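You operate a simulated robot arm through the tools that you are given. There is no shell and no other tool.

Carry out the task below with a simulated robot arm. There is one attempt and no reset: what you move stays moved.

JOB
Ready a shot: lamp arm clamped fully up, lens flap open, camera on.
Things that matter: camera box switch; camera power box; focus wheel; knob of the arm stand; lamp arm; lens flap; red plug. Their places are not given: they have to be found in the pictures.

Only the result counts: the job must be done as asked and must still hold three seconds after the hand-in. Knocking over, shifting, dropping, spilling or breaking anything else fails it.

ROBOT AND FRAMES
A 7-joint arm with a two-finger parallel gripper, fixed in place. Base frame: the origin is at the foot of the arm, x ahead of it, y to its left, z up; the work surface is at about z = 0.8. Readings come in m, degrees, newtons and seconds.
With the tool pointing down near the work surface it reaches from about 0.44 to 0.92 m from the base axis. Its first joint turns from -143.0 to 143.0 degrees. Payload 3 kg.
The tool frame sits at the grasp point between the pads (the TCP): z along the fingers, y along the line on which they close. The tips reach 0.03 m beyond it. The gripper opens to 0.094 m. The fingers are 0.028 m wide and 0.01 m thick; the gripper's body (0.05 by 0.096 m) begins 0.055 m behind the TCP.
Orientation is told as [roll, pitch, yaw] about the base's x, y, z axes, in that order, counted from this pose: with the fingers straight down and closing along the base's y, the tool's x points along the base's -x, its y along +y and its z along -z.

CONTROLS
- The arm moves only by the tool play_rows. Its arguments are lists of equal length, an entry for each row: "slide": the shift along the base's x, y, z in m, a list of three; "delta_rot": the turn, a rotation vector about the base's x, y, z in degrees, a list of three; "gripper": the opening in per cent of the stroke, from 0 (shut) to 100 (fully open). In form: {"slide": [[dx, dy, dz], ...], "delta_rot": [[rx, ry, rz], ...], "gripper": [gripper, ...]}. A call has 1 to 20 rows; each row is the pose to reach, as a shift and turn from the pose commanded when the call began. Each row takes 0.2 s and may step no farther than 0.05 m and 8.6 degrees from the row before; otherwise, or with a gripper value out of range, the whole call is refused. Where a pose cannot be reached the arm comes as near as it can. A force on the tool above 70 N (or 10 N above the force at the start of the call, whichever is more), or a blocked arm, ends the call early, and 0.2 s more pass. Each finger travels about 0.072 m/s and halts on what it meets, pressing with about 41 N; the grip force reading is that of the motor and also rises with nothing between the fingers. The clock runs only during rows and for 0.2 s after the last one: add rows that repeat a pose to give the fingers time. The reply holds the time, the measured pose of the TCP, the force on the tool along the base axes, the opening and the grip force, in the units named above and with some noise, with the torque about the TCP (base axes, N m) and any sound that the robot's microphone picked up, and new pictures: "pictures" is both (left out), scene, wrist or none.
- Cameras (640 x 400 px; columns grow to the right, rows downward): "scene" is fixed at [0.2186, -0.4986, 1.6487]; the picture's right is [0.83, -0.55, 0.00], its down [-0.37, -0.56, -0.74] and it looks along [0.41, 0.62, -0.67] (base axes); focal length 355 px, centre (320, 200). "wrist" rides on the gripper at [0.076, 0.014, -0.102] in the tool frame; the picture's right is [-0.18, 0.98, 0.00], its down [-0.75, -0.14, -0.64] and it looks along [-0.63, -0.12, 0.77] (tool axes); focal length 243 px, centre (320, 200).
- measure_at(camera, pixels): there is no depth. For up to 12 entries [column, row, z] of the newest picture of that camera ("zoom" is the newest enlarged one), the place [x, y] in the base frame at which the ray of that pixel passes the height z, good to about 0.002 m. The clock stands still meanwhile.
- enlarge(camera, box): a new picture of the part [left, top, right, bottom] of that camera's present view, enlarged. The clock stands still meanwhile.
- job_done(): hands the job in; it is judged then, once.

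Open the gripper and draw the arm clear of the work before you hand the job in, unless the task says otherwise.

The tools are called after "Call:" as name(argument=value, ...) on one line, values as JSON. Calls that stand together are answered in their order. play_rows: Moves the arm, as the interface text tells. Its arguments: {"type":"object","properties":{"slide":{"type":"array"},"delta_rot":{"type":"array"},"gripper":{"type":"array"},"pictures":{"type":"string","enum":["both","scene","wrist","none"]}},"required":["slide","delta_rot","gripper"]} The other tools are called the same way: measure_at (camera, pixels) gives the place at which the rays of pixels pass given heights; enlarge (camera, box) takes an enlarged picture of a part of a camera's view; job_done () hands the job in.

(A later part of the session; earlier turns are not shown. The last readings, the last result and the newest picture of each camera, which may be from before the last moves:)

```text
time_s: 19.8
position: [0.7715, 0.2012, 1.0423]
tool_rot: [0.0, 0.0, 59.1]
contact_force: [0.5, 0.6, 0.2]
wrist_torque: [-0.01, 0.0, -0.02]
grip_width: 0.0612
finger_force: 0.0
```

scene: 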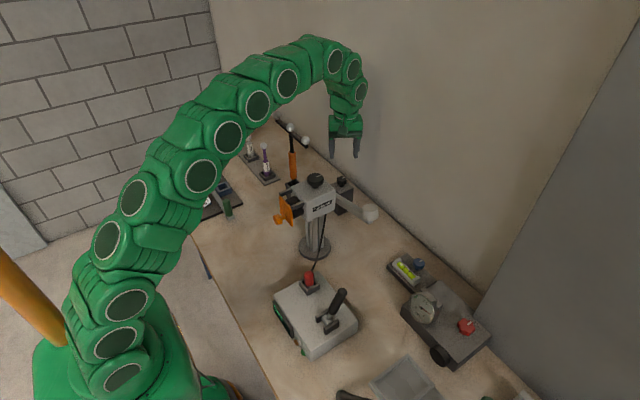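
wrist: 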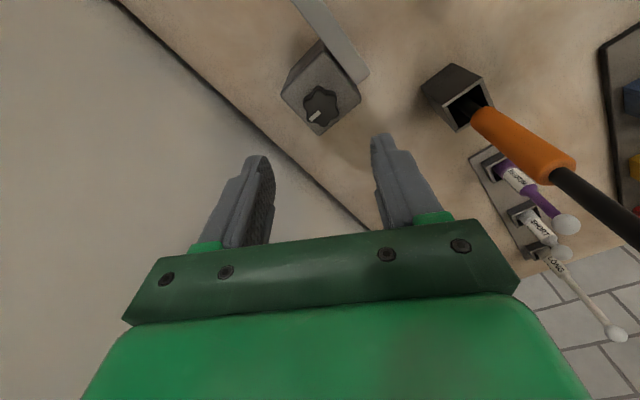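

The mark now points to about +x, so the knob moved roughly 105° CCW, and the bar is still horizontal. Next I'll move the open gripper above the lamp at ≈(0.729,0.02) with yaw +90 so the fingers close along x, parallel to the arm's hinge axis.

Call:
play_rows(slide=[[0, 0, 0.04], [0, 0, 0.08], [-0.01, -0.03, 0.1], [-0.02, -0.07, 0.1], [-0.03, -0.11, 0.1], [-0.043, -0.15, 0.1], [-0.043, -0.181, 0.09], [-0.043, -0.181, 0.05], [-0.043, -0.181, 0.01], [-0.043, -0.181, 0.01]], delta_rot=[[0, 0, 0], [0, 0, 4], [0, 0, 8], [0, 0, 13], [0, 0, 18], [0, 0, 23], [0, 0, 28], [0, 0, 31], [0, 0, 31], [0, 0, 31]], gripper=[85, 85, 85, 85, 85, 85, 85, 85, 85, 85], pictures="both")

```text
time_s: 22.0
position: [0.7279, 0.0173, 1.0516]
tool_rot: [0.1, 0.0, 90.1]
contact_force: [0.2, 0.6, 0.2]
wrist_torque: [0.02, -0.03, -0.02]
grip_width: 0.08
finger_force: 0.1
```

scene: 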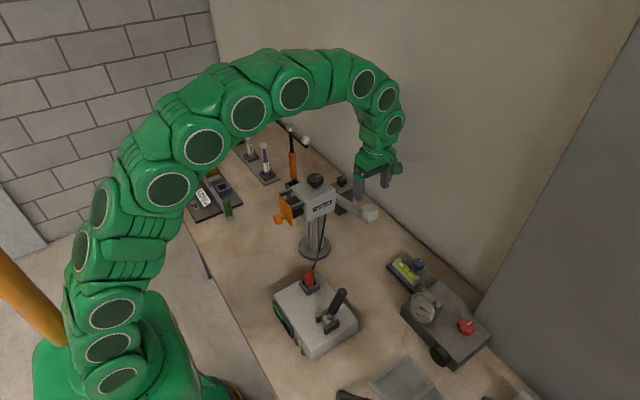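
wrist: 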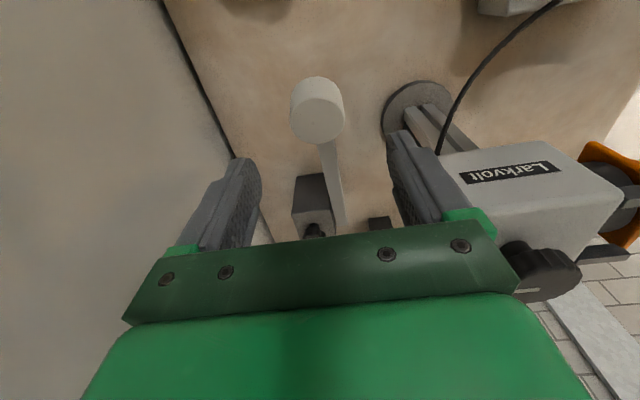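

The lamp is at (318,115) in the wrist view, between the fingers. I'll measure its top-face edges.

Call:
enlarge(camera="wrist", box=[260, 60, 380, 180])

Call:
measure_at(camera="wrist", pixels=[[293, 122, 0.965], [344, 118, 0.965], [319, 143, 0.965], [318, 100, 0.965], [319, 122, 0.965], [319, 122, 0.975], [319, 122, 0.955]])

```text
3.33 times, centred on (320, 120) of wrist
```

zoom: 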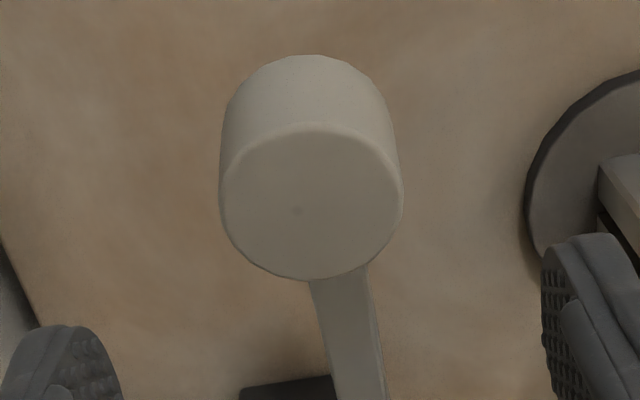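

```text
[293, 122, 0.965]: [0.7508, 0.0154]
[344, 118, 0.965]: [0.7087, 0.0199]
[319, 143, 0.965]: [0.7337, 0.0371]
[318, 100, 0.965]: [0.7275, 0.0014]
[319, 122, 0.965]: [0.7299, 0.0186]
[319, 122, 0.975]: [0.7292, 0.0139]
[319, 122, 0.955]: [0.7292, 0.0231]
```

The lamp centre is at (0.730,0.019), diameter ~0.042, top at ~0.965. I'll descend straddling it to z≈0.95 and close gently on it.

Call:
play_rows(slide=[[0.002, 0.002, -0.04], [0.002, 0.002, -0.075], [0.002, 0.002, -0.1], [0.002, 0.002, -0.1], [0.002, 0.002, -0.1], [0.002, 0.002, -0.1], [0.002, 0.002, -0.1]], delta_rot=[[0, 0, 0], [0, 0, 0], [0, 0, 0], [0, 0, 0], [0, 0, 0], [0, 0, 0], [0, 0, 0]], gripper=[85, 85, 85, 85, 38, 38, 38], pictures="both")

```text
time_s: 23.6
position: [0.7298, 0.0211, 0.9513]
tool_rot: [0.2, -0.1, 90.0]
contact_force: [-36.3, -2.2, 0.6]
wrist_torque: [0.2, 0.35, -0.39]
grip_width: 0.0481
finger_force: 44.7
```

scene: 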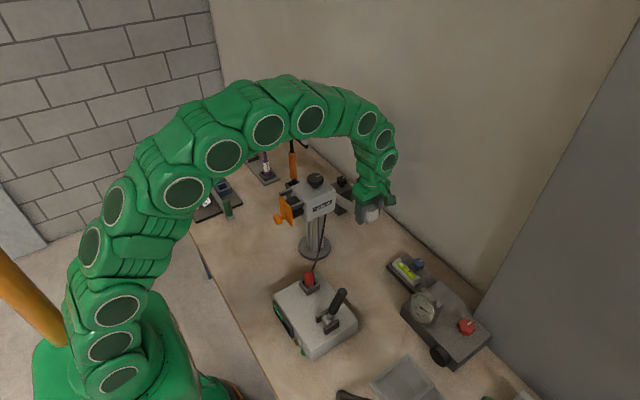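
wrist: 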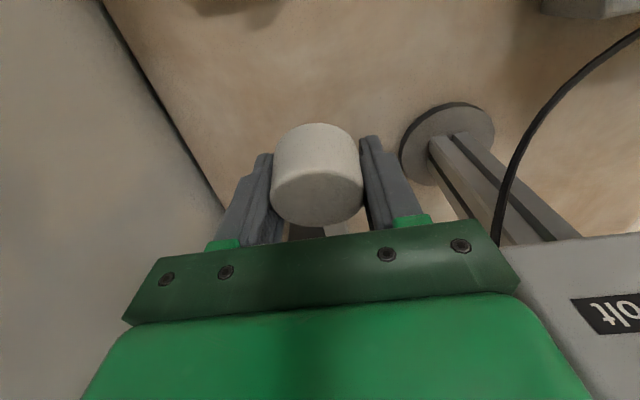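

The lamp is held (width 0.048), but the hand is pushed −36 N in x, so I'll shift about −2.5 mm in x with a lighter grip and re-read.

Call:
play_rows(slide=[[-0.002, 0, 0], [-0.002, 0, 0], [-0.002, 0, 0]], delta_rot=[[0, 0, 0], [0, 0, 0], [0, 0, 0]], gripper=[44, 44, 44], pictures="none")

```text
time_s: 24.4
position: [0.7289, 0.0224, 0.9521]
tool_rot: [-0.1, 0.0, 90.0]
contact_force: [-3.1, 6.0, -5.7]
wrist_torque: [-0.04, -0.07, 0.07]
grip_width: 0.0474
finger_force: 44.9
```

Balanced now. I'll make a small test lift of 4 mm along the arc to see whether the arm is free.

Call:
play_rows(slide=[[0, 0.0005, 0.002], [0, 0.001, 0.004], [0, 0.001, 0.004]], delta_rot=[[0, 0, 0], [0, 0, 0], [0, 0, 0]], gripper=[44, 44, 44], pictures="none")

```text
time_s: 25.2
position: [0.7289, 0.0218, 0.9578]
tool_rot: [-0.1, 0.0, 90.0]
contact_force: [16.4, 1.7, -5.7]
wrist_torque: [-0.27, -0.07, 0.22]
grip_width: 0.0465
finger_force: 45.3
```

The hand rose 5.7 mm with almost no vertical load (−5.7 N). I'll lift another 2 cm along the arc and check with pictures whether the lamp follows.

Call:
play_rows(slide=[[-0.001, 0.002, 0.007], [-0.001, 0.004, 0.014], [-0.001, 0.007, 0.021], [-0.001, 0.007, 0.021]], delta_rot=[[-2, 0, 0], [-4, 0, 0], [-6, 0, 0], [-6, 0, 0]], gripper=[44, 44, 44, 44], pictures="both")

```text
time_s: 26.2
position: [0.7297, 0.0293, 0.9777]
tool_rot: [-0.1, 5.9, 90.0]
contact_force: [68.7, 9.1, -7.9]
wrist_torque: [-0.27, 0.13, 0.86]
grip_width: 0.0458
finger_force: 44.8
```

scene: 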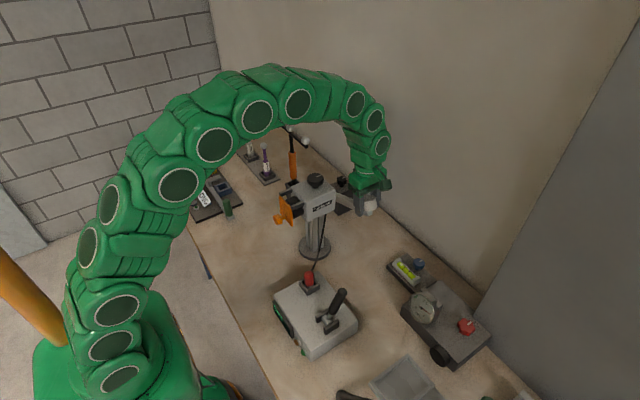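
wrist: 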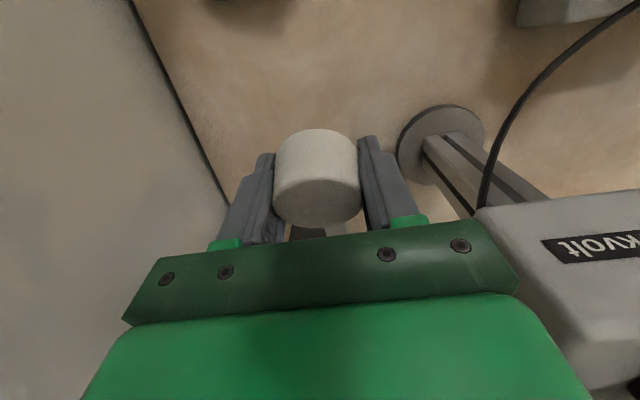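

The lamp follows the hand and the arm is free, but the side load has grown to +69 N in x. I'll shift +4 mm in x to unload before continuing.

Call:
play_rows(slide=[[0.002, 0, 0], [0.004, 0, 0], [0.004, 0, 0]], delta_rot=[[0, 0, 0], [0, 0, 0], [0, 0, 0]], gripper=[46, 46, 46], pictures="none")

```text
time_s: 27.0
position: [0.7275, 0.0289, 0.9782]
tool_rot: [0.3, 6.0, 90.1]
contact_force: [0.3, -6.6, 5.3]
wrist_torque: [0.24, 0.19, -0.37]
grip_width: 0.0453
finger_force: 44.6
```

Forces are balanced again. I'll continue raising the lamp along an arc about the hinge (≈ y 0.202, z 0.886), tilting the hand slightly as it goes.

Call:
play_rows(slide=[[0, 0.0035, 0.006], [0, 0.007, 0.0117], [0, 0.011, 0.0175], [0, 0.0145, 0.023], [0, 0.0187, 0.0285], [0, 0.023, 0.0338], [0, 0.023, 0.0338]], delta_rot=[[-1, 0, 0], [-2, 0, 0], [-3, 0, 0], [-4, 0, 0], [-5, 0, 0], [-6, 0, 0], [-6, 0, 0]], gripper=[46, 46, 46, 46, 46, 46, 46], pictures="both")

```text
time_s: 28.6
position: [0.729, 0.0518, 1.0132]
tool_rot: [0.2, 12.0, 90.0]
contact_force: [-57.7, -25.6, 11.8]
wrist_torque: [-0.83, 0.22, -0.18]
grip_width: 0.0451
finger_force: 45.1
```

scene: 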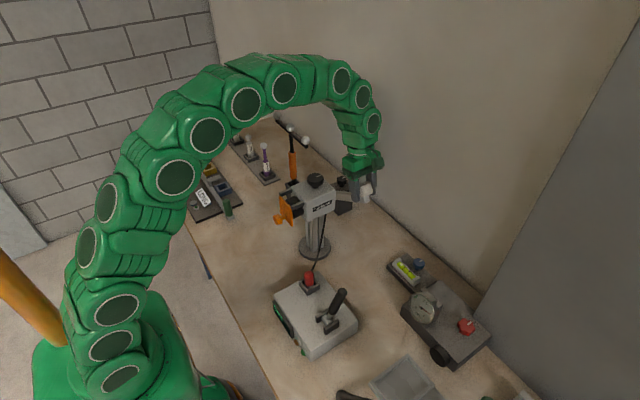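
wrist: 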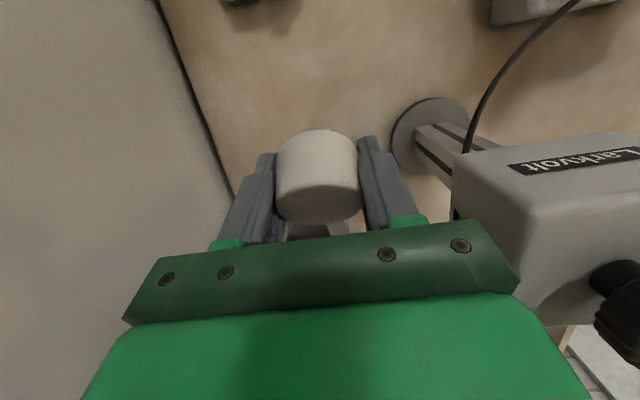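

The lamp is still rising with the hand; the force readings flicker with the tight grip. Before going further I'll check the clearance to the camera housing's rear edge in the wrist view.

Call:
measure_at(camera="wrist", pixels=[[456, 165, 1.05], [528, 210, 1.05], [530, 295, 1.05], [620, 140, 1.05], [620, 290, 1.07]])

Call:
enlarge(camera="scene", box=[300, 130, 410, 230])

```text
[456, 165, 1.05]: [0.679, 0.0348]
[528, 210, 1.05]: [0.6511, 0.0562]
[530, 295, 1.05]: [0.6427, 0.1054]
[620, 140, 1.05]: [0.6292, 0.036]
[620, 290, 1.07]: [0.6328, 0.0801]
```

```text
4.00 times, centred on (355, 180) of scene
```

zoom: 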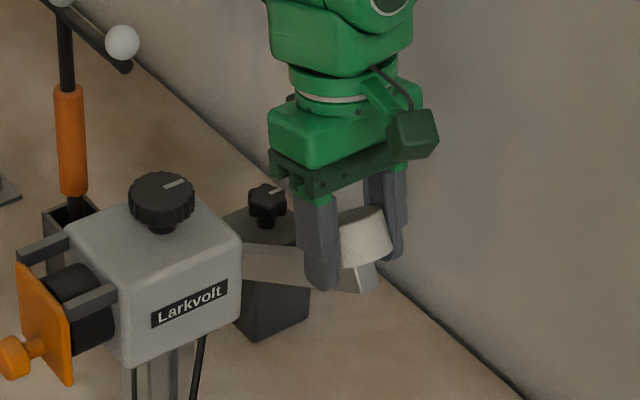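

The housing's rear is at x≈0.65, well clear of the hand (≥0.68), and the arm is visibly rising. I'll continue the arc to about 60° with a lighter grip.

Call:
play_rows(slide=[[0, 0.0043, 0.0047], [0, 0.0087, 0.0094], [0, 0.0136, 0.0142], [0, 0.0186, 0.019], [0, 0.0238, 0.0235], [0, 0.0291, 0.0278], [0, 0.0291, 0.0278]], delta_rot=[[-1, 0, 0], [-2, 0, 0], [-3, 0, 0], [-4, 0, 0], [-5, 0, 0], [-6, 0, 0], [-6, 0, 0]], gripper=[47, 47, 47, 47, 47, 47, 47], pictures="both")

```text
time_s: 30.2
position: [0.7293, 0.0814, 1.041]
tool_rot: [0.0, 18.1, 90.2]
contact_force: [-10.0, -4.4, 2.5]
wrist_torque: [-0.13, 0.0, 0.05]
grip_width: 0.049
finger_force: 4.5
```

scene: 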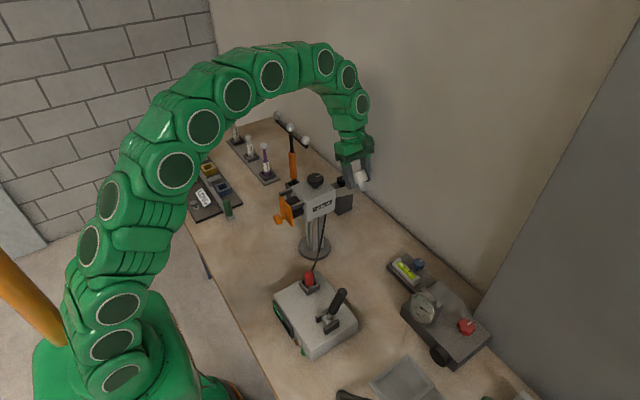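
wrist: 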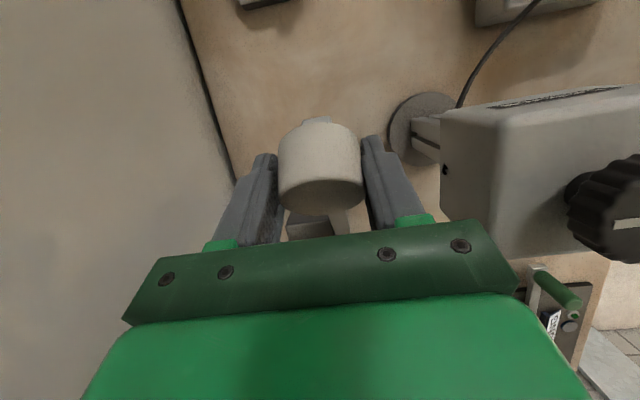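

The grip is light now (4.5 N) and the arm is at roughly 30° above horizontal, still following. I'll continue the arc.

Call:
play_rows(slide=[[0, 0.0054, 0.004], [0, 0.0108, 0.0078], [0, 0.0166, 0.0115], [0, 0.0224, 0.0151], [0, 0.0285, 0.0184], [0, 0.0345, 0.0215], [0, 0.0408, 0.0244], [0, 0.047, 0.0271], [0, 0.047, 0.0271]], delta_rot=[[-1, 0, 0], [-2, 0, 0], [-3, 0, 0], [-4, 0, 0], [-5, 0, 0], [-6, 0, 0], [-7, 0, 0], [-8, 0, 0], [-8, 0, 0]], gripper=[46, 46, 46, 46, 46, 46, 46, 46, 46], pictures="both")

```text
time_s: 32.2
position: [0.7314, 0.1273, 1.0688]
tool_rot: [0.0, 26.0, 90.0]
contact_force: [-12.3, -0.4, 0.7]
wrist_torque: [0.18, 0.02, -0.15]
grip_width: 0.0505
finger_force: 6.1
```

scene: 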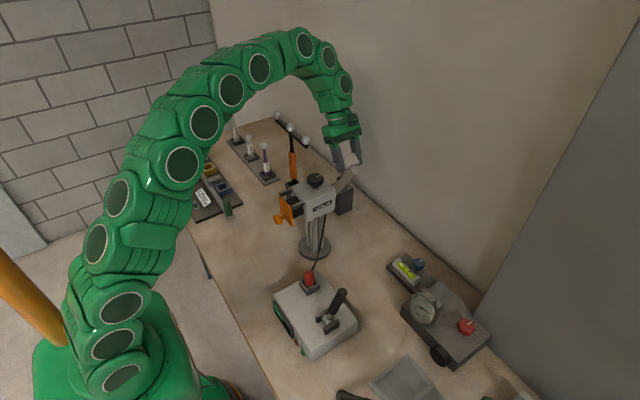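
wrist: 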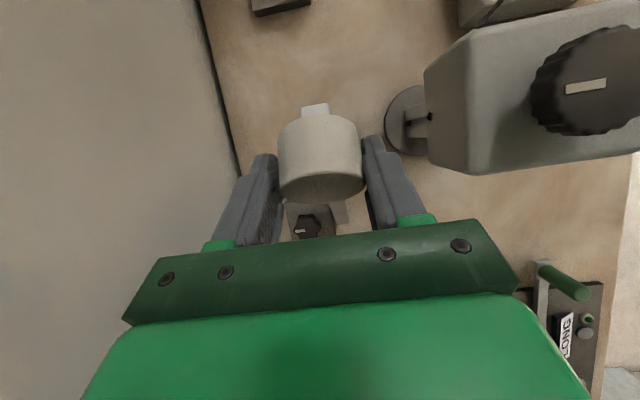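

Now ~48° up with small forces. I'll continue the arc, watching for the upper stop and keeping clear of the T-bar at x≤0.667.

Call:
play_rows(slide=[[0, 0.0065, 0.0025], [0, 0.0129, 0.0047], [0, 0.0195, 0.0067], [0, 0.0261, 0.0085], [0, 0.0328, 0.01], [0, 0.0395, 0.0113], [0, 0.0463, 0.0123], [0, 0.0531, 0.0132], [0, 0.0531, 0.0132]], delta_rot=[[0, 0, 0], [0, 0, 0], [0, 0, 0], [0, 0, 0], [0, 0, 0], [0, 0, 0], [0, 0, 0], [0, 0, 0], [0, 0, 0]], gripper=[46, 46, 46, 46, 46, 46, 46, 46, 46], pictures="both")

```text
time_s: 34.2
position: [0.731, 0.1819, 1.0795]
tool_rot: [0.1, 26.1, 90.0]
contact_force: [0.6, 0.7, -0.8]
wrist_torque: [0.02, 0.0, -0.01]
grip_width: 0.0432
finger_force: 0.0
```

scene: 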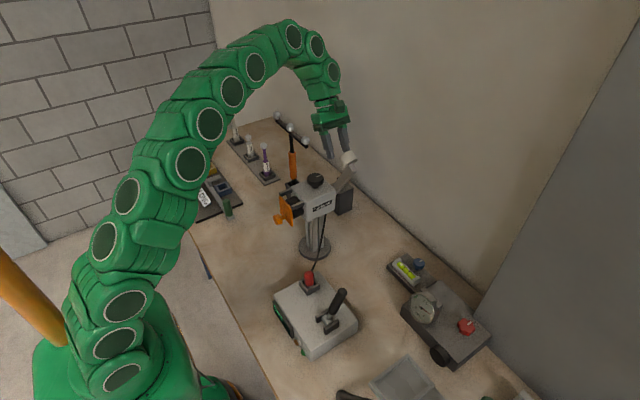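
wrist: 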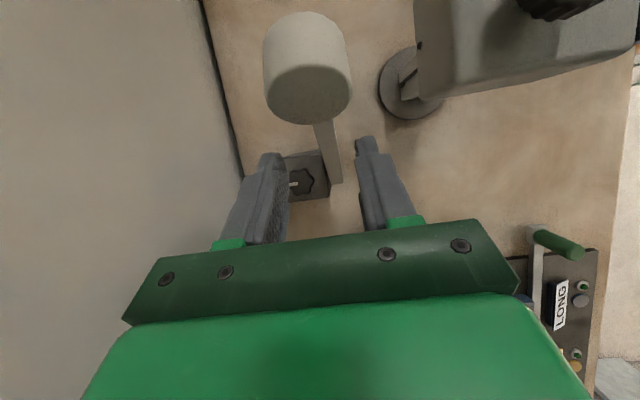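

The lamp slipped out of the fingers and the arm stays where it was, so it either hit its upper stop or has hinge friction. I'll zoom in to see its angle.

Call:
enlarge(camera="scene", box=[300, 130, 400, 230])

Call:
enlarge(camera="wrist", box=[240, 0, 400, 210])

Call:
measure_at(camera="wrist", pixels=[[310, 95, 1.07], [310, 95, 1.05], [310, 95, 1.09], [335, 182, 0.9], [322, 124, 1.02], [301, 183, 0.93]])

Call:
measure_at(camera="scene", pixels=[[348, 159, 1.03], [348, 159, 1.05], [348, 159, 1.07], [348, 159, 1.09]])

```text
4.00 times, centred on (350, 180) of scene
```

zoom: 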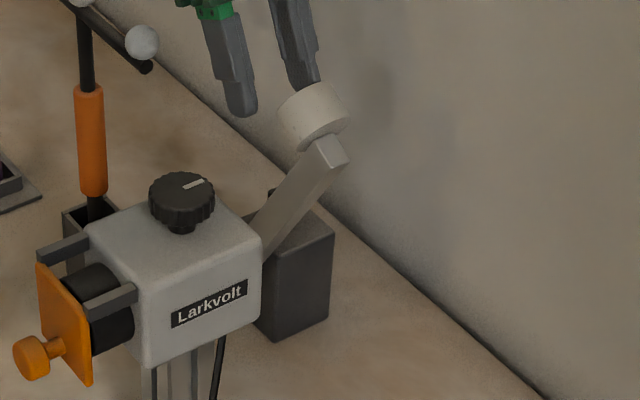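

```text
1.90 times, centred on (320, 105) of wrist
```

zoom: 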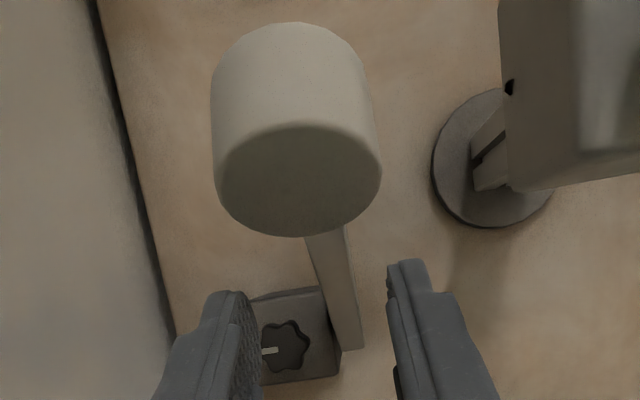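

```text
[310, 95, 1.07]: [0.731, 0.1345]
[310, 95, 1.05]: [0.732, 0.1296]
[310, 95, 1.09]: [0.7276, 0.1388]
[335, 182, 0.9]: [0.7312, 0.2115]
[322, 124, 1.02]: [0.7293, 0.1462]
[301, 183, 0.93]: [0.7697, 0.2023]
```

```text
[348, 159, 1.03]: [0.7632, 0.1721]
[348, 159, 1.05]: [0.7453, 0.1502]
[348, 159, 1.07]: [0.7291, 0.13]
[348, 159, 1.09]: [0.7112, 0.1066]
```

The lamp's outer face is now at about (0.73,0.134,1.07), i.e. the bar is ~50–55° up. To test whether it can go further, I'll go over it with fingers closed and come down on its −y side at y≈0.03.

Call:
play_rows(slide=[[0, 0, 0.04], [0, 0, 0.08], [0, -0.028, 0.12], [0, -0.073, 0.125], [0, -0.118, 0.125], [0, -0.155, 0.12], [0, -0.155, 0.075], [0, -0.155, 0.03], [0, -0.155, -0.015], [0, -0.155, -0.015]], delta_rot=[[6, 0, 0], [12, 0, 0], [18, 0, 0], [24, 0, 0], [26, 0, 0], [26, 0, 0], [26, 0, 0], [26, 0, 0], [26, 0, 0], [26, 0, 0]], gripper=[0, 0, 0, 0, 0, 0, 0, 0, 0, 0], pictures="both")

```text
time_s: 36.4
position: [0.7335, 0.0259, 1.067]
tool_rot: [0.0, 0.0, 90.0]
contact_force: [-0.6, 0.9, -0.2]
wrist_torque: [0.03, 0.0, -0.02]
grip_width: 0.0
finger_force: 33.2
```

scene: 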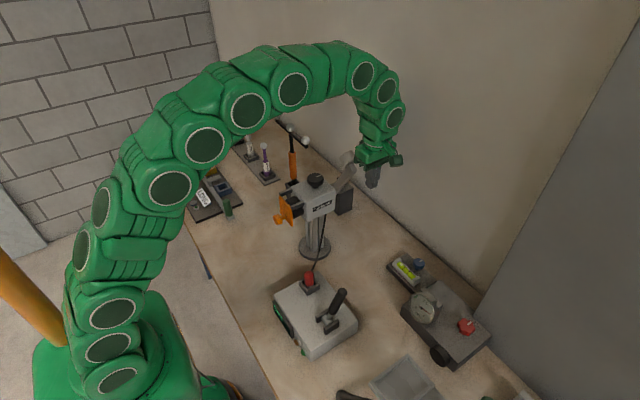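
wrist: 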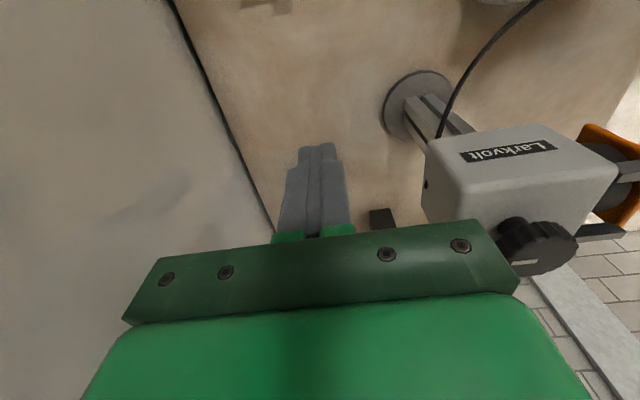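

The closed fingers are on the −y side of the lamp arm with nothing touched. I'll zoom the scene to check the arm's position before pushing.

Call:
enlarge(camera="scene", box=[310, 130, 410, 230])

```text
4.00 times, centred on (360, 180) of scene
```

zoom: 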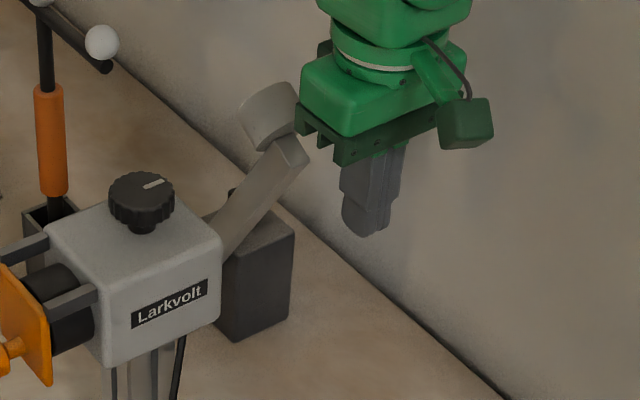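

The arm holds its angle by itself. I'll push slowly in +y with the closed fingers to contact the bar's underside, reading forces.

Call:
play_rows(slide=[[0, 0.01, -0.005], [0, 0.02, -0.01], [0, 0.03, -0.01], [0, 0.038, -0.01], [0, 0.044, -0.01]], delta_rot=[[0, 0, 0], [0, 0, 0], [0, 0, 0], [0, 0, 0], [0, 0, 0]], gripper=[0, 0, 0, 0, 0], pictures="scene")

```text
time_s: 37.6
position: [0.7309, 0.0697, 1.0551]
tool_rot: [0.0, 0.0, 90.0]
contact_force: [-0.7, 0.4, -0.5]
wrist_torque: [0.03, 0.01, 0.0]
grip_width: 0.0
finger_force: 32.6
```

scene: 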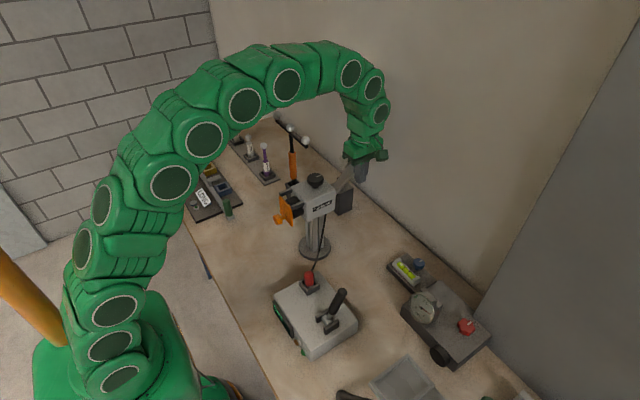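

No contact yet at y≈0.07. I'll advance further in small steps.

Call:
play_rows(slide=[[0, 0.006, 0], [0, 0.012, 0], [0, 0.018, 0], [0, 0.022, 0]], delta_rot=[[0, 0, 0], [0, 0, 0], [0, 0, 0], [0, 0, 0]], gripper=[0, 0, 0, 0], pictures="both")

Call:
enlarge(camera="scene", box=[310, 130, 410, 230])

```text
time_s: 38.4
position: [0.7308, 0.0753, 1.0554]
tool_rot: [0.1, 0.5, 89.6]
contact_force: [-3.4, -15.4, -1.7]
wrist_torque: [-0.14, 0.15, 0.06]
grip_width: 0.0
finger_force: 33.3
stopped in row 3: the force on the tool passed its limit at 82 N (the readings are from after the stop); the commanded pose is now the measured one
```

scene: 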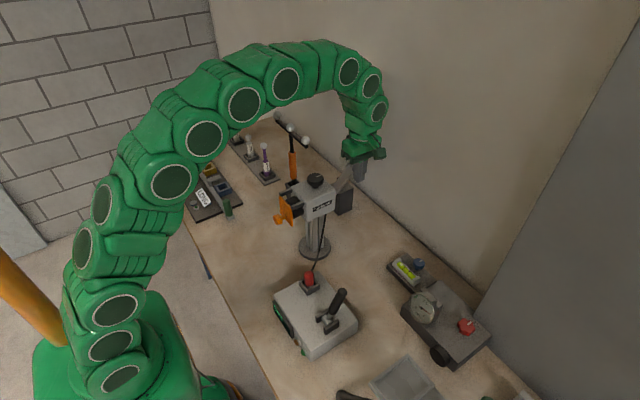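
wrist: 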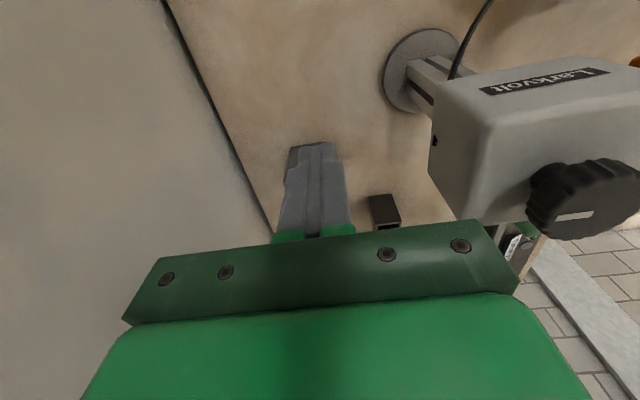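

```text
4.00 times, centred on (360, 180) of scene
```

zoom: 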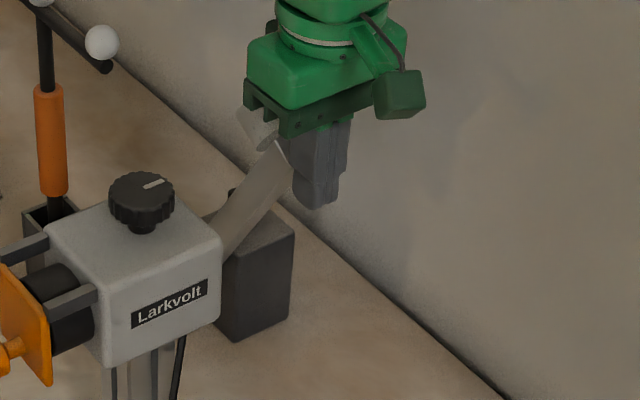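

Contact stopped the push at 82 N with the bar not moving, so the arm is seated against its upper stop. I'll back off, rise, and return above the knob with yaw −30° so the camera bracket stays away from both T-bar and lamp.

Call:
play_rows(slide=[[0, -0.03, 0], [0, -0.03, 0.045], [0, -0.03, 0.09], [0, -0.02, 0.135], [0.008, 0.02, 0.14], [0.016, 0.055, 0.14], [0.026, 0.09, 0.14], [0.04, 0.126, 0.14], [0.04, 0.126, 0.14], [0.04, 0.126, 0.14], [0.04, 0.126, 0.14], [0.04, 0.126, 0.14], [0.04, 0.126, 0.14], [0.04, 0.126, 0.14], [0.04, 0.126, 0.14], [0.04, 0.126, 0.14], [0.04, 0.126, 0.14], [0.04, 0.126, 0.1], [0.04, 0.126, 0.06], [0.04, 0.126, 0.03]], delta_rot=[[0, 0, 0], [0, 0, 0], [0, 0, -8], [0, 0, -16], [0, 0, -24], [0, 0, -32], [0, 0, -40], [0, 0, -48], [0, 0, -56], [0, 0, -64], [0, 0, -72], [0, 0, -80], [0, 0, -88], [0, 0, -96], [0, 0, -104], [0, 0, -112], [0, 0, -119.5], [0, 0, -119.5], [0, 0, -119.5], [0, 0, -119.5]], gripper=[0, 0, 0, 20, 55, 55, 55, 55, 55, 55, 55, 55, 55, 55, 55, 55, 55, 55, 55, 55], pictures="both")

```text
time_s: 42.6
position: [0.7689, 0.2048, 1.0865]
tool_rot: [0.1, 0.6, -29.9]
contact_force: [0.5, -0.4, -0.6]
wrist_torque: [-0.01, 0.02, 0.04]
grip_width: 0.0515
finger_force: 0.0
out of reach, approached as far as the arm can: row 8, 9, 10, 11, 12, 13, 14, 15, 16, 17
```

scene: 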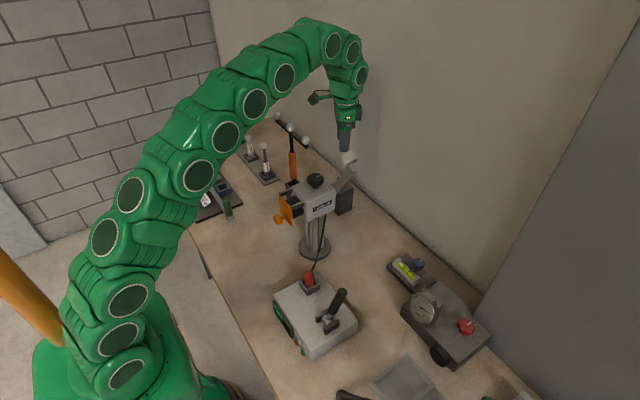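
wrist: 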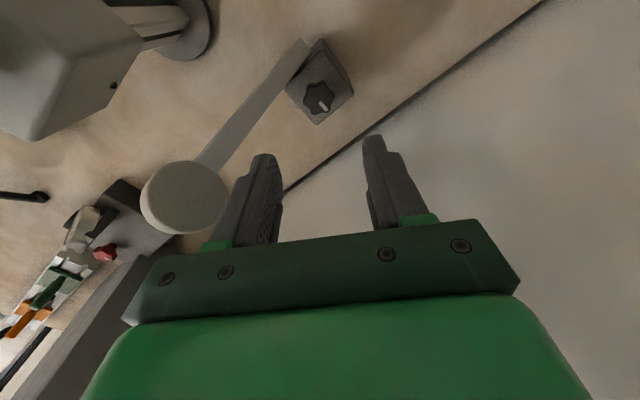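

I'm above the knob, with the lamp to the left in the wrist view at (187,197). I'll verify the lamp's nearest edge and the knob position before descending.

Call:
measure_at(camera="wrist", pixels=[[229, 200, 1.05], [215, 170, 1.06], [187, 197, 1.065], [200, 230, 1.05], [318, 95, 0.928], [321, 98, 0.928]])

Call:
enlarge(camera="wrist", box=[120, 20, 400, 240])

Call:
enlarge(camera="scene", box=[300, 130, 400, 230])

```text
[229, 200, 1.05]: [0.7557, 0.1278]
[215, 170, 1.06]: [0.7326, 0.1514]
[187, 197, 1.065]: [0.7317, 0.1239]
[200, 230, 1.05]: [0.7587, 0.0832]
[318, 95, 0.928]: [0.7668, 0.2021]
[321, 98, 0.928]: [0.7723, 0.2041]
```

```text
1.82 times, centred on (260, 130) of wrist
```

zoom: 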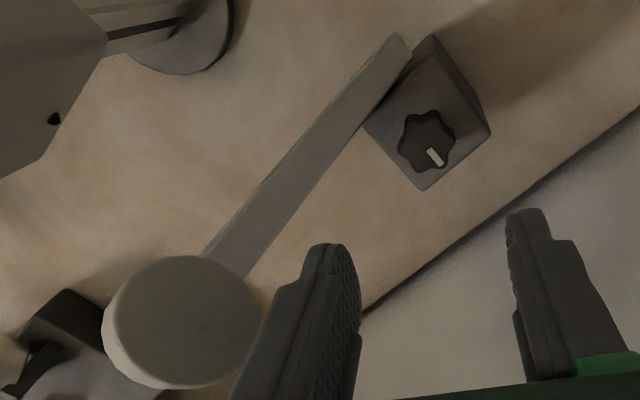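

```text
4.00 times, centred on (350, 180) of scene
```

zoom: 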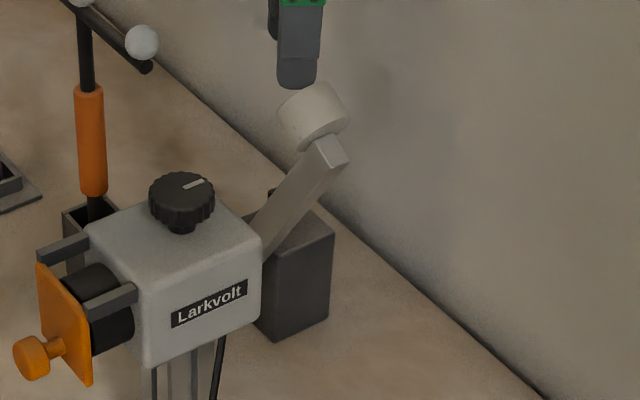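

The arm holds its raised position and the path to the knob is clear. I'll descend to grip height with the fingers ~5 cm apart.

Call:
play_rows(slide=[[0, 0, -0.04], [0, 0, -0.08], [0, 0, -0.115], [0, 0, -0.14], [0, 0, -0.151], [0, 0, -0.151]], delta_rot=[[0, 0, 0], [0, 0, 0], [0, 0, 0], [0, 0, 0], [0, 0, 0], [0, 0, 0]], gripper=[55, 55, 55, 55, 55, 55], pictures="both")

```text
time_s: 44.0
position: [0.7712, 0.2033, 0.9346]
tool_rot: [0.1, 0.4, -29.9]
contact_force: [12.1, -2.8, 2.4]
wrist_torque: [-0.06, 0.15, 0.4]
grip_width: 0.0497
finger_force: 0.1
```

scene: 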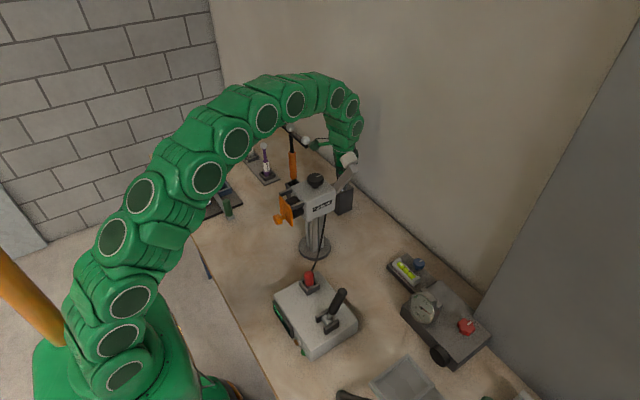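
wrist: 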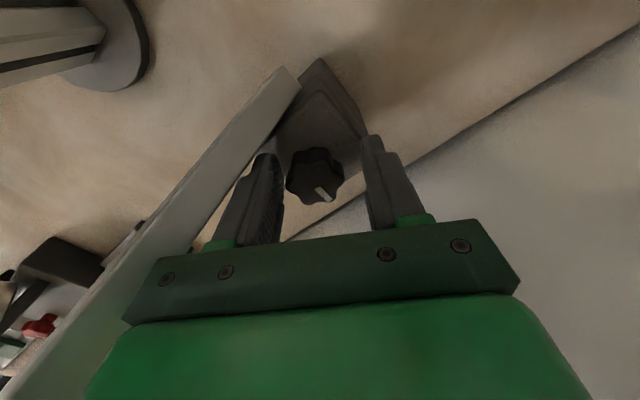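

The knob is between the fingers, with a slight 12 N brush on the bar side. I'll close on the knob, which moves the finger away from the bar.

Call:
play_rows(slide=[[0.001, 0, 0], [0.001, 0, 0], [0.001, 0, 0]], delta_rot=[[0, 0, 0], [0, 0, 0], [0, 0, 0]], gripper=[34, 32, 32], pictures="none")

```text
time_s: 44.8
position: [0.7711, 0.2026, 0.9357]
tool_rot: [0.1, 0.5, -29.8]
contact_force: [-13.5, -11.4, -4.5]
wrist_torque: [-0.08, 0.19, -0.08]
grip_width: 0.0392
finger_force: 7.9
```

Gripped at 0.039 (across lobes). I'll centre slightly, firm the grip and turn clockwise 45°.

Call:
play_rows(slide=[[-0.0005, -0.001, -0.001], [-0.0005, -0.001, -0.001], [-0.0005, -0.001, -0.001], [-0.0005, -0.001, -0.001], [-0.0005, -0.001, -0.001], [-0.0005, -0.001, -0.001], [-0.0005, -0.001, -0.001], [-0.0005, -0.001, -0.001], [-0.0005, -0.001, -0.001], [-0.0005, -0.001, -0.001]], delta_rot=[[0, 0, 0], [0, 0, -5], [0, 0, -10], [0, 0, -15], [0, 0, -20], [0, 0, -25], [0, 0, -30], [0, 0, -35], [0, 0, -40], [0, 0, -45]], gripper=[25, 20, 20, 20, 20, 20, 20, 20, 20, 20], pictures="both")

```text
time_s: 47.0
position: [0.7715, 0.2035, 0.9345]
tool_rot: [0.0, 0.5, -74.9]
contact_force: [-29.1, -15.3, 0.5]
wrist_torque: [-0.28, 0.44, -0.01]
grip_width: 0.0365
finger_force: 15.6
```

scene: 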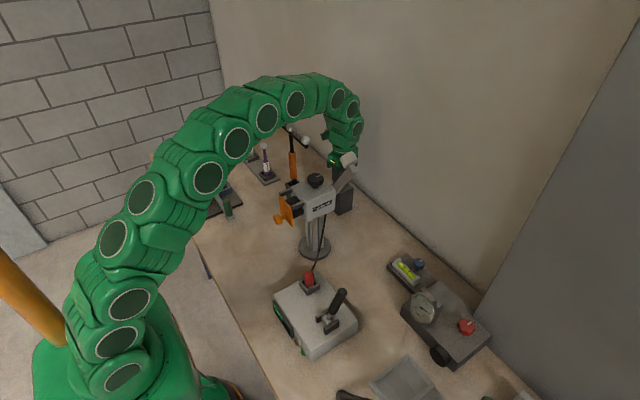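
wrist: 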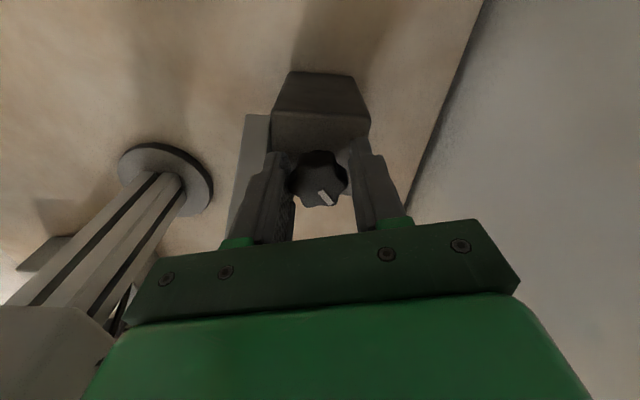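

The mark turned with the hand (still at lower right in the wrist frame). I'll continue clockwise another 45°, watching torque for the tightened stop.

Call:
play_rows(slide=[[-0.001, -0.0005, 0], [-0.001, -0.0005, 0], [-0.001, -0.0005, 0], [-0.001, -0.0005, 0], [-0.001, -0.0005, 0], [-0.001, -0.0005, 0], [-0.001, -0.0005, 0], [-0.001, -0.0005, 0], [-0.001, -0.0005, 0]], delta_rot=[[0, 0, -5], [0, 0, -10], [0, 0, -15], [0, 0, -20], [0, 0, -25], [0, 0, -30], [0, 0, -35], [0, 0, -40], [0, 0, -45]], gripper=[15, 15, 15, 15, 15, 15, 15, 15, 15], pictures="both")

```text
time_s: 49.0
position: [0.7707, 0.202, 0.9346]
tool_rot: [0.1, 0.5, -120.0]
contact_force: [4.1, -5.9, -8.4]
wrist_torque: [-0.79, 0.13, 0.03]
grip_width: 0.0334
finger_force: 45.1
```

scene: 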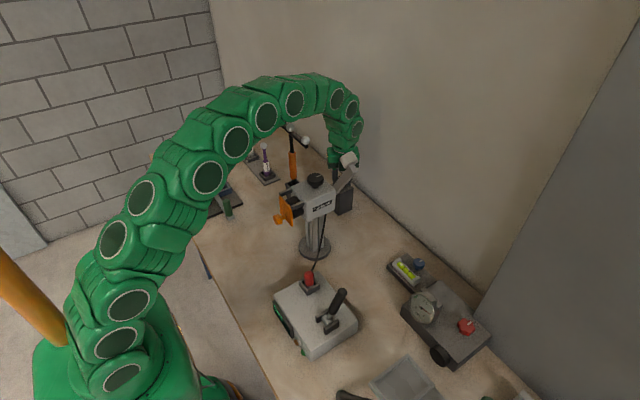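
wrist: 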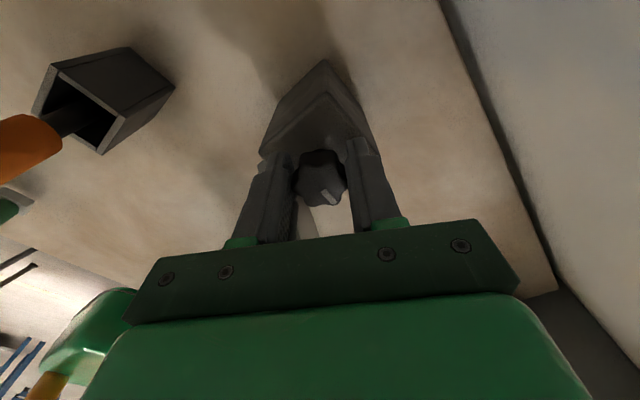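

Still turning with the knob; about 90° CW so far. I'll continue another 40° looking for resistance.

Call:
play_rows(slide=[[0, 0, 0], [0, 0, 0], [0, 0, 0], [0, 0, 0], [0, 0, 0], [0, 0, 0], [0, 0, 0], [0, 0, 0]], delta_rot=[[0, 0, -5], [0, 0, -10], [0, 0, -15], [0, 0, -20], [0, 0, -25], [0, 0, -30], [0, 0, -35], [0, 0, -40]], gripper=[10, 10, 10, 10, 10, 10, 10, 10], pictures="wrist")

Call:
enlarge(camera="wrist", box=[250, 120, 390, 230])

```text
time_s: 50.9
position: [0.7677, 0.1996, 0.9314]
tool_rot: [0.2, 0.8, -157.5]
contact_force: [-4.3, -5.0, -0.6]
wrist_torque: [-0.07, 0.25, 0.1]
grip_width: 0.0336
finger_force: 21.3
out of reach, approached as far as the arm can: row 8
stopped in row 8: the force on the tool passed its limit at 75 N (the readings are from after the stop); the commanded pose is now the measured one
```

wrist: 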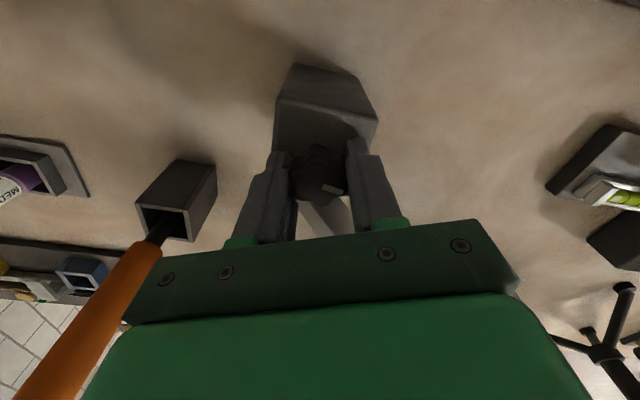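

```text
3.64 times, centred on (320, 175) of wrist
```

zoom: 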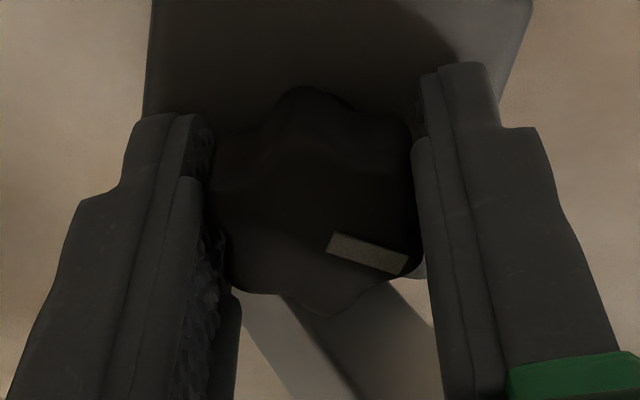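

The knob turned until it slipped in the fingers: its mark now points to −y, exactly the original (clamped) direction, so it's at its clockwise stop. I'll release and rise straight up to inspect.

Call:
play_rows(slide=[[0, 0, 0], [0, 0, 0], [0, 0, 0.03], [0, 0, 0.07], [0, 0, 0.11], [0, 0, 0.15], [0, 0, 0.15]], delta_rot=[[0, 0, 0], [0, 0, 0], [0, 0, 4], [0, 0, 8], [0, 0, 14], [0, 0, 20], [0, 0, 20]], gripper=[56, 56, 56, 56, 56, 56, 56], pictures="both")

Call:
enlarge(camera="wrist", box=[240, 20, 420, 220])

Call:
enlarge(camera="scene", box=[300, 130, 400, 230])

```text
time_s: 52.5
position: [0.7656, 0.1994, 1.0808]
tool_rot: [0.3, 0.8, -137.4]
contact_force: [0.0, -0.4, -0.6]
wrist_torque: [-0.01, 0.01, 0.0]
grip_width: 0.0525
finger_force: 0.1
```

scene: 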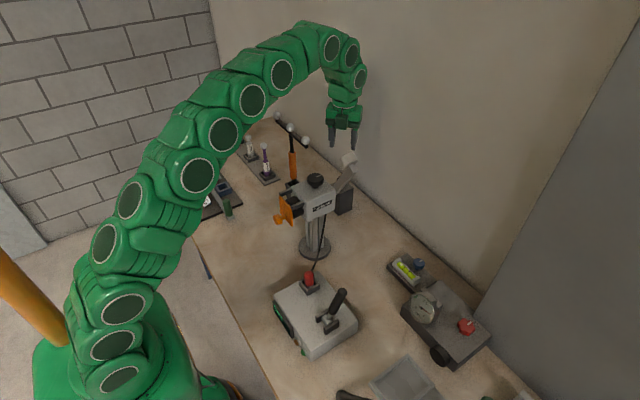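
wrist: 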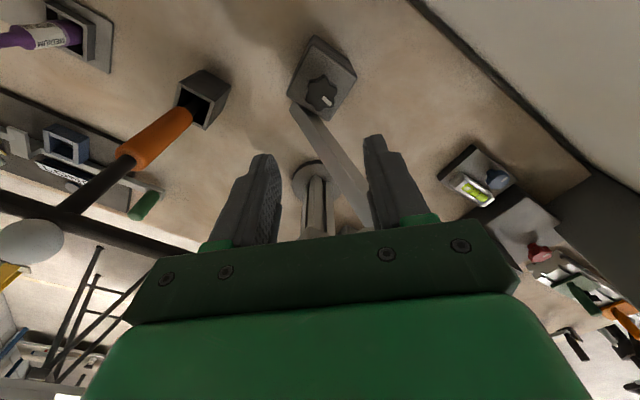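

```text
2.00 times, centred on (330, 120) of wrist
```

zoom: 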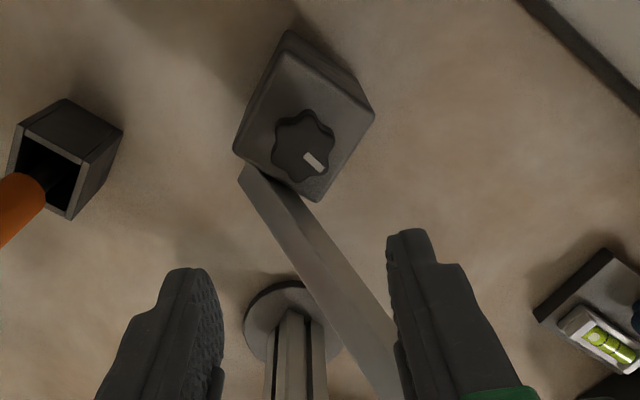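

```text
4.00 times, centred on (350, 180) of scene
```

zoom: 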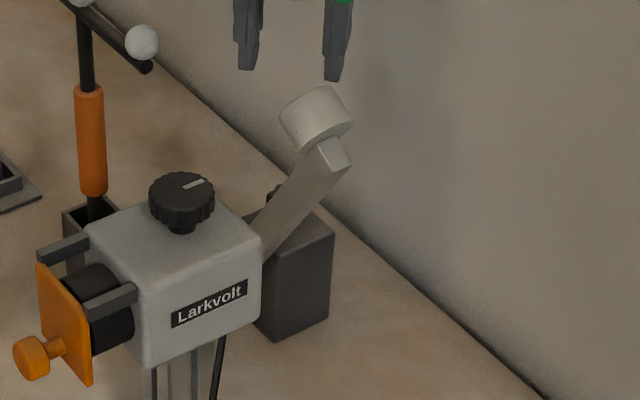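

The arm is still raised and clamped; it may have settled by about a pixel. I'll take a fine zoom now as a reference to detect any creep.

Call:
enlarge(camera="scene", box=[328, 145, 368, 175])

Call:
enlarge(camera="wrist", box=[280, 60, 380, 130])

```text
13.33 times, centred on (348, 160) of scene
```

zoom: 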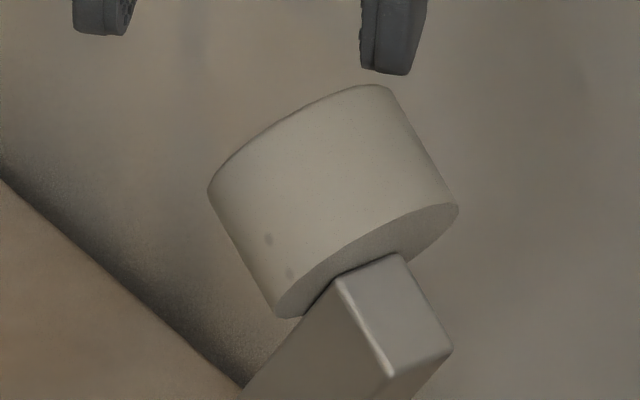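

```text
5.71 times, centred on (330, 95) of wrist
```

zoom: 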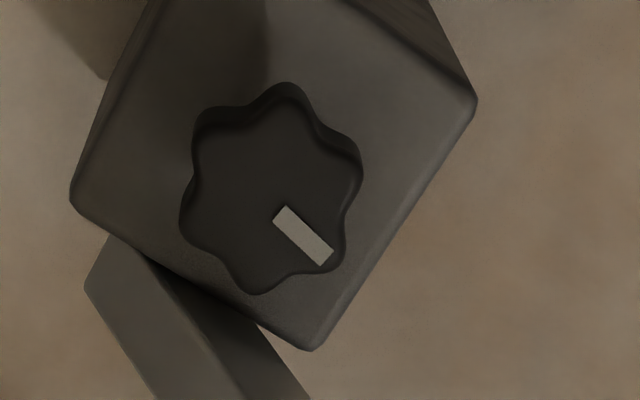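

The bar end seems ~1 px (≈1°) lower than before clamping. I'll do a gentle touch test: go over the lamp, come down on its −y side with yaw 0 and closed fingers, and compare where contact occurs.

Call:
play_rows(slide=[[0, 0, 0.03], [-0.005, 0, 0.06], [-0.015, 0, 0.085], [-0.025, -0.02, 0.09], [-0.035, -0.055, 0.09], [-0.035, -0.1, 0.09], [-0.035, -0.145, 0.09], [-0.035, -0.165, 0.09], [-0.035, -0.165, 0.09], [-0.035, -0.165, 0.09], [-0.035, -0.165, 0.09], [-0.035, -0.165, 0.09], [-0.035, -0.165, 0.09], [-0.035, -0.165, 0.09], [-0.035, -0.165, 0.07], [-0.035, -0.165, 0.04], [-0.035, -0.165, 0.0], [-0.035, -0.165, -0.025], [-0.035, -0.165, -0.025]], delta_rot=[[0, 0, 8], [0, 0, 16], [0, 0, 24], [0, 0, 32], [0, 0, 40], [0, 0, 48], [0, 0, 56], [0, 0, 64], [0, 0, 72], [0, 0, 80], [0, 0, 88], [0, 0, 96], [0, 0, 104], [0, 0, 112], [0, 0, 120], [0, 0, 128], [0, 0, 134], [0, 0, 137], [0, 0, 137]], gripper=[0, 0, 0, 0, 0, 0, 0, 0, 0, 0, 0, 0, 0, 0, 0, 0, 0, 0, 0], pictures="both")

Call:
enlarge(camera="scene", box=[328, 145, 368, 175])

```text
time_s: 56.5
position: [0.7318, 0.0352, 1.0541]
tool_rot: [0.2, 0.8, -0.4]
contact_force: [-1.0, 0.1, -0.1]
wrist_torque: [-0.01, 0.0, 0.0]
grip_width: 0.0
finger_force: 32.6
```

scene: 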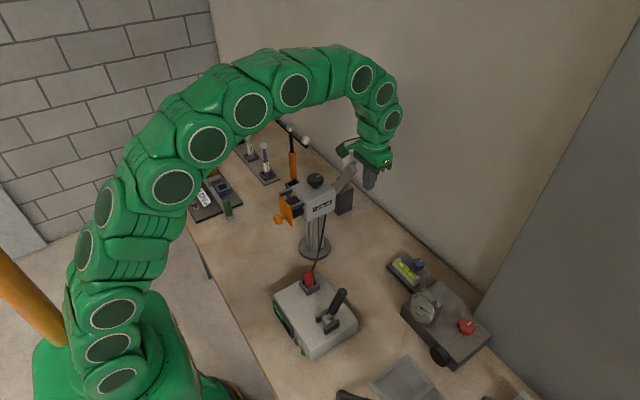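
wrist: 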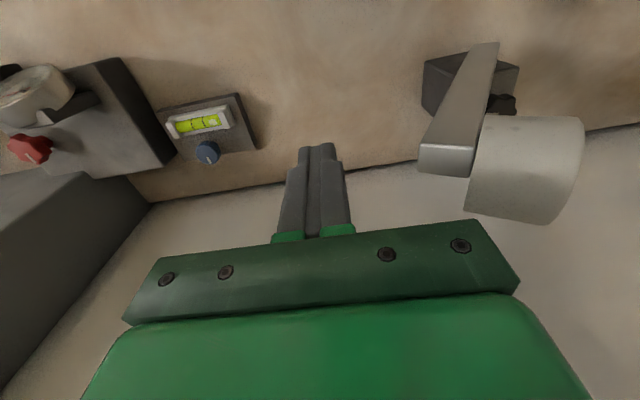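

```text
13.33 times, centred on (348, 160) of scene
```

zoom: 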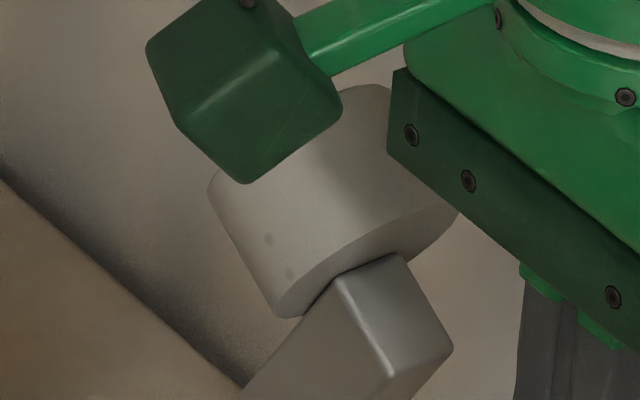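

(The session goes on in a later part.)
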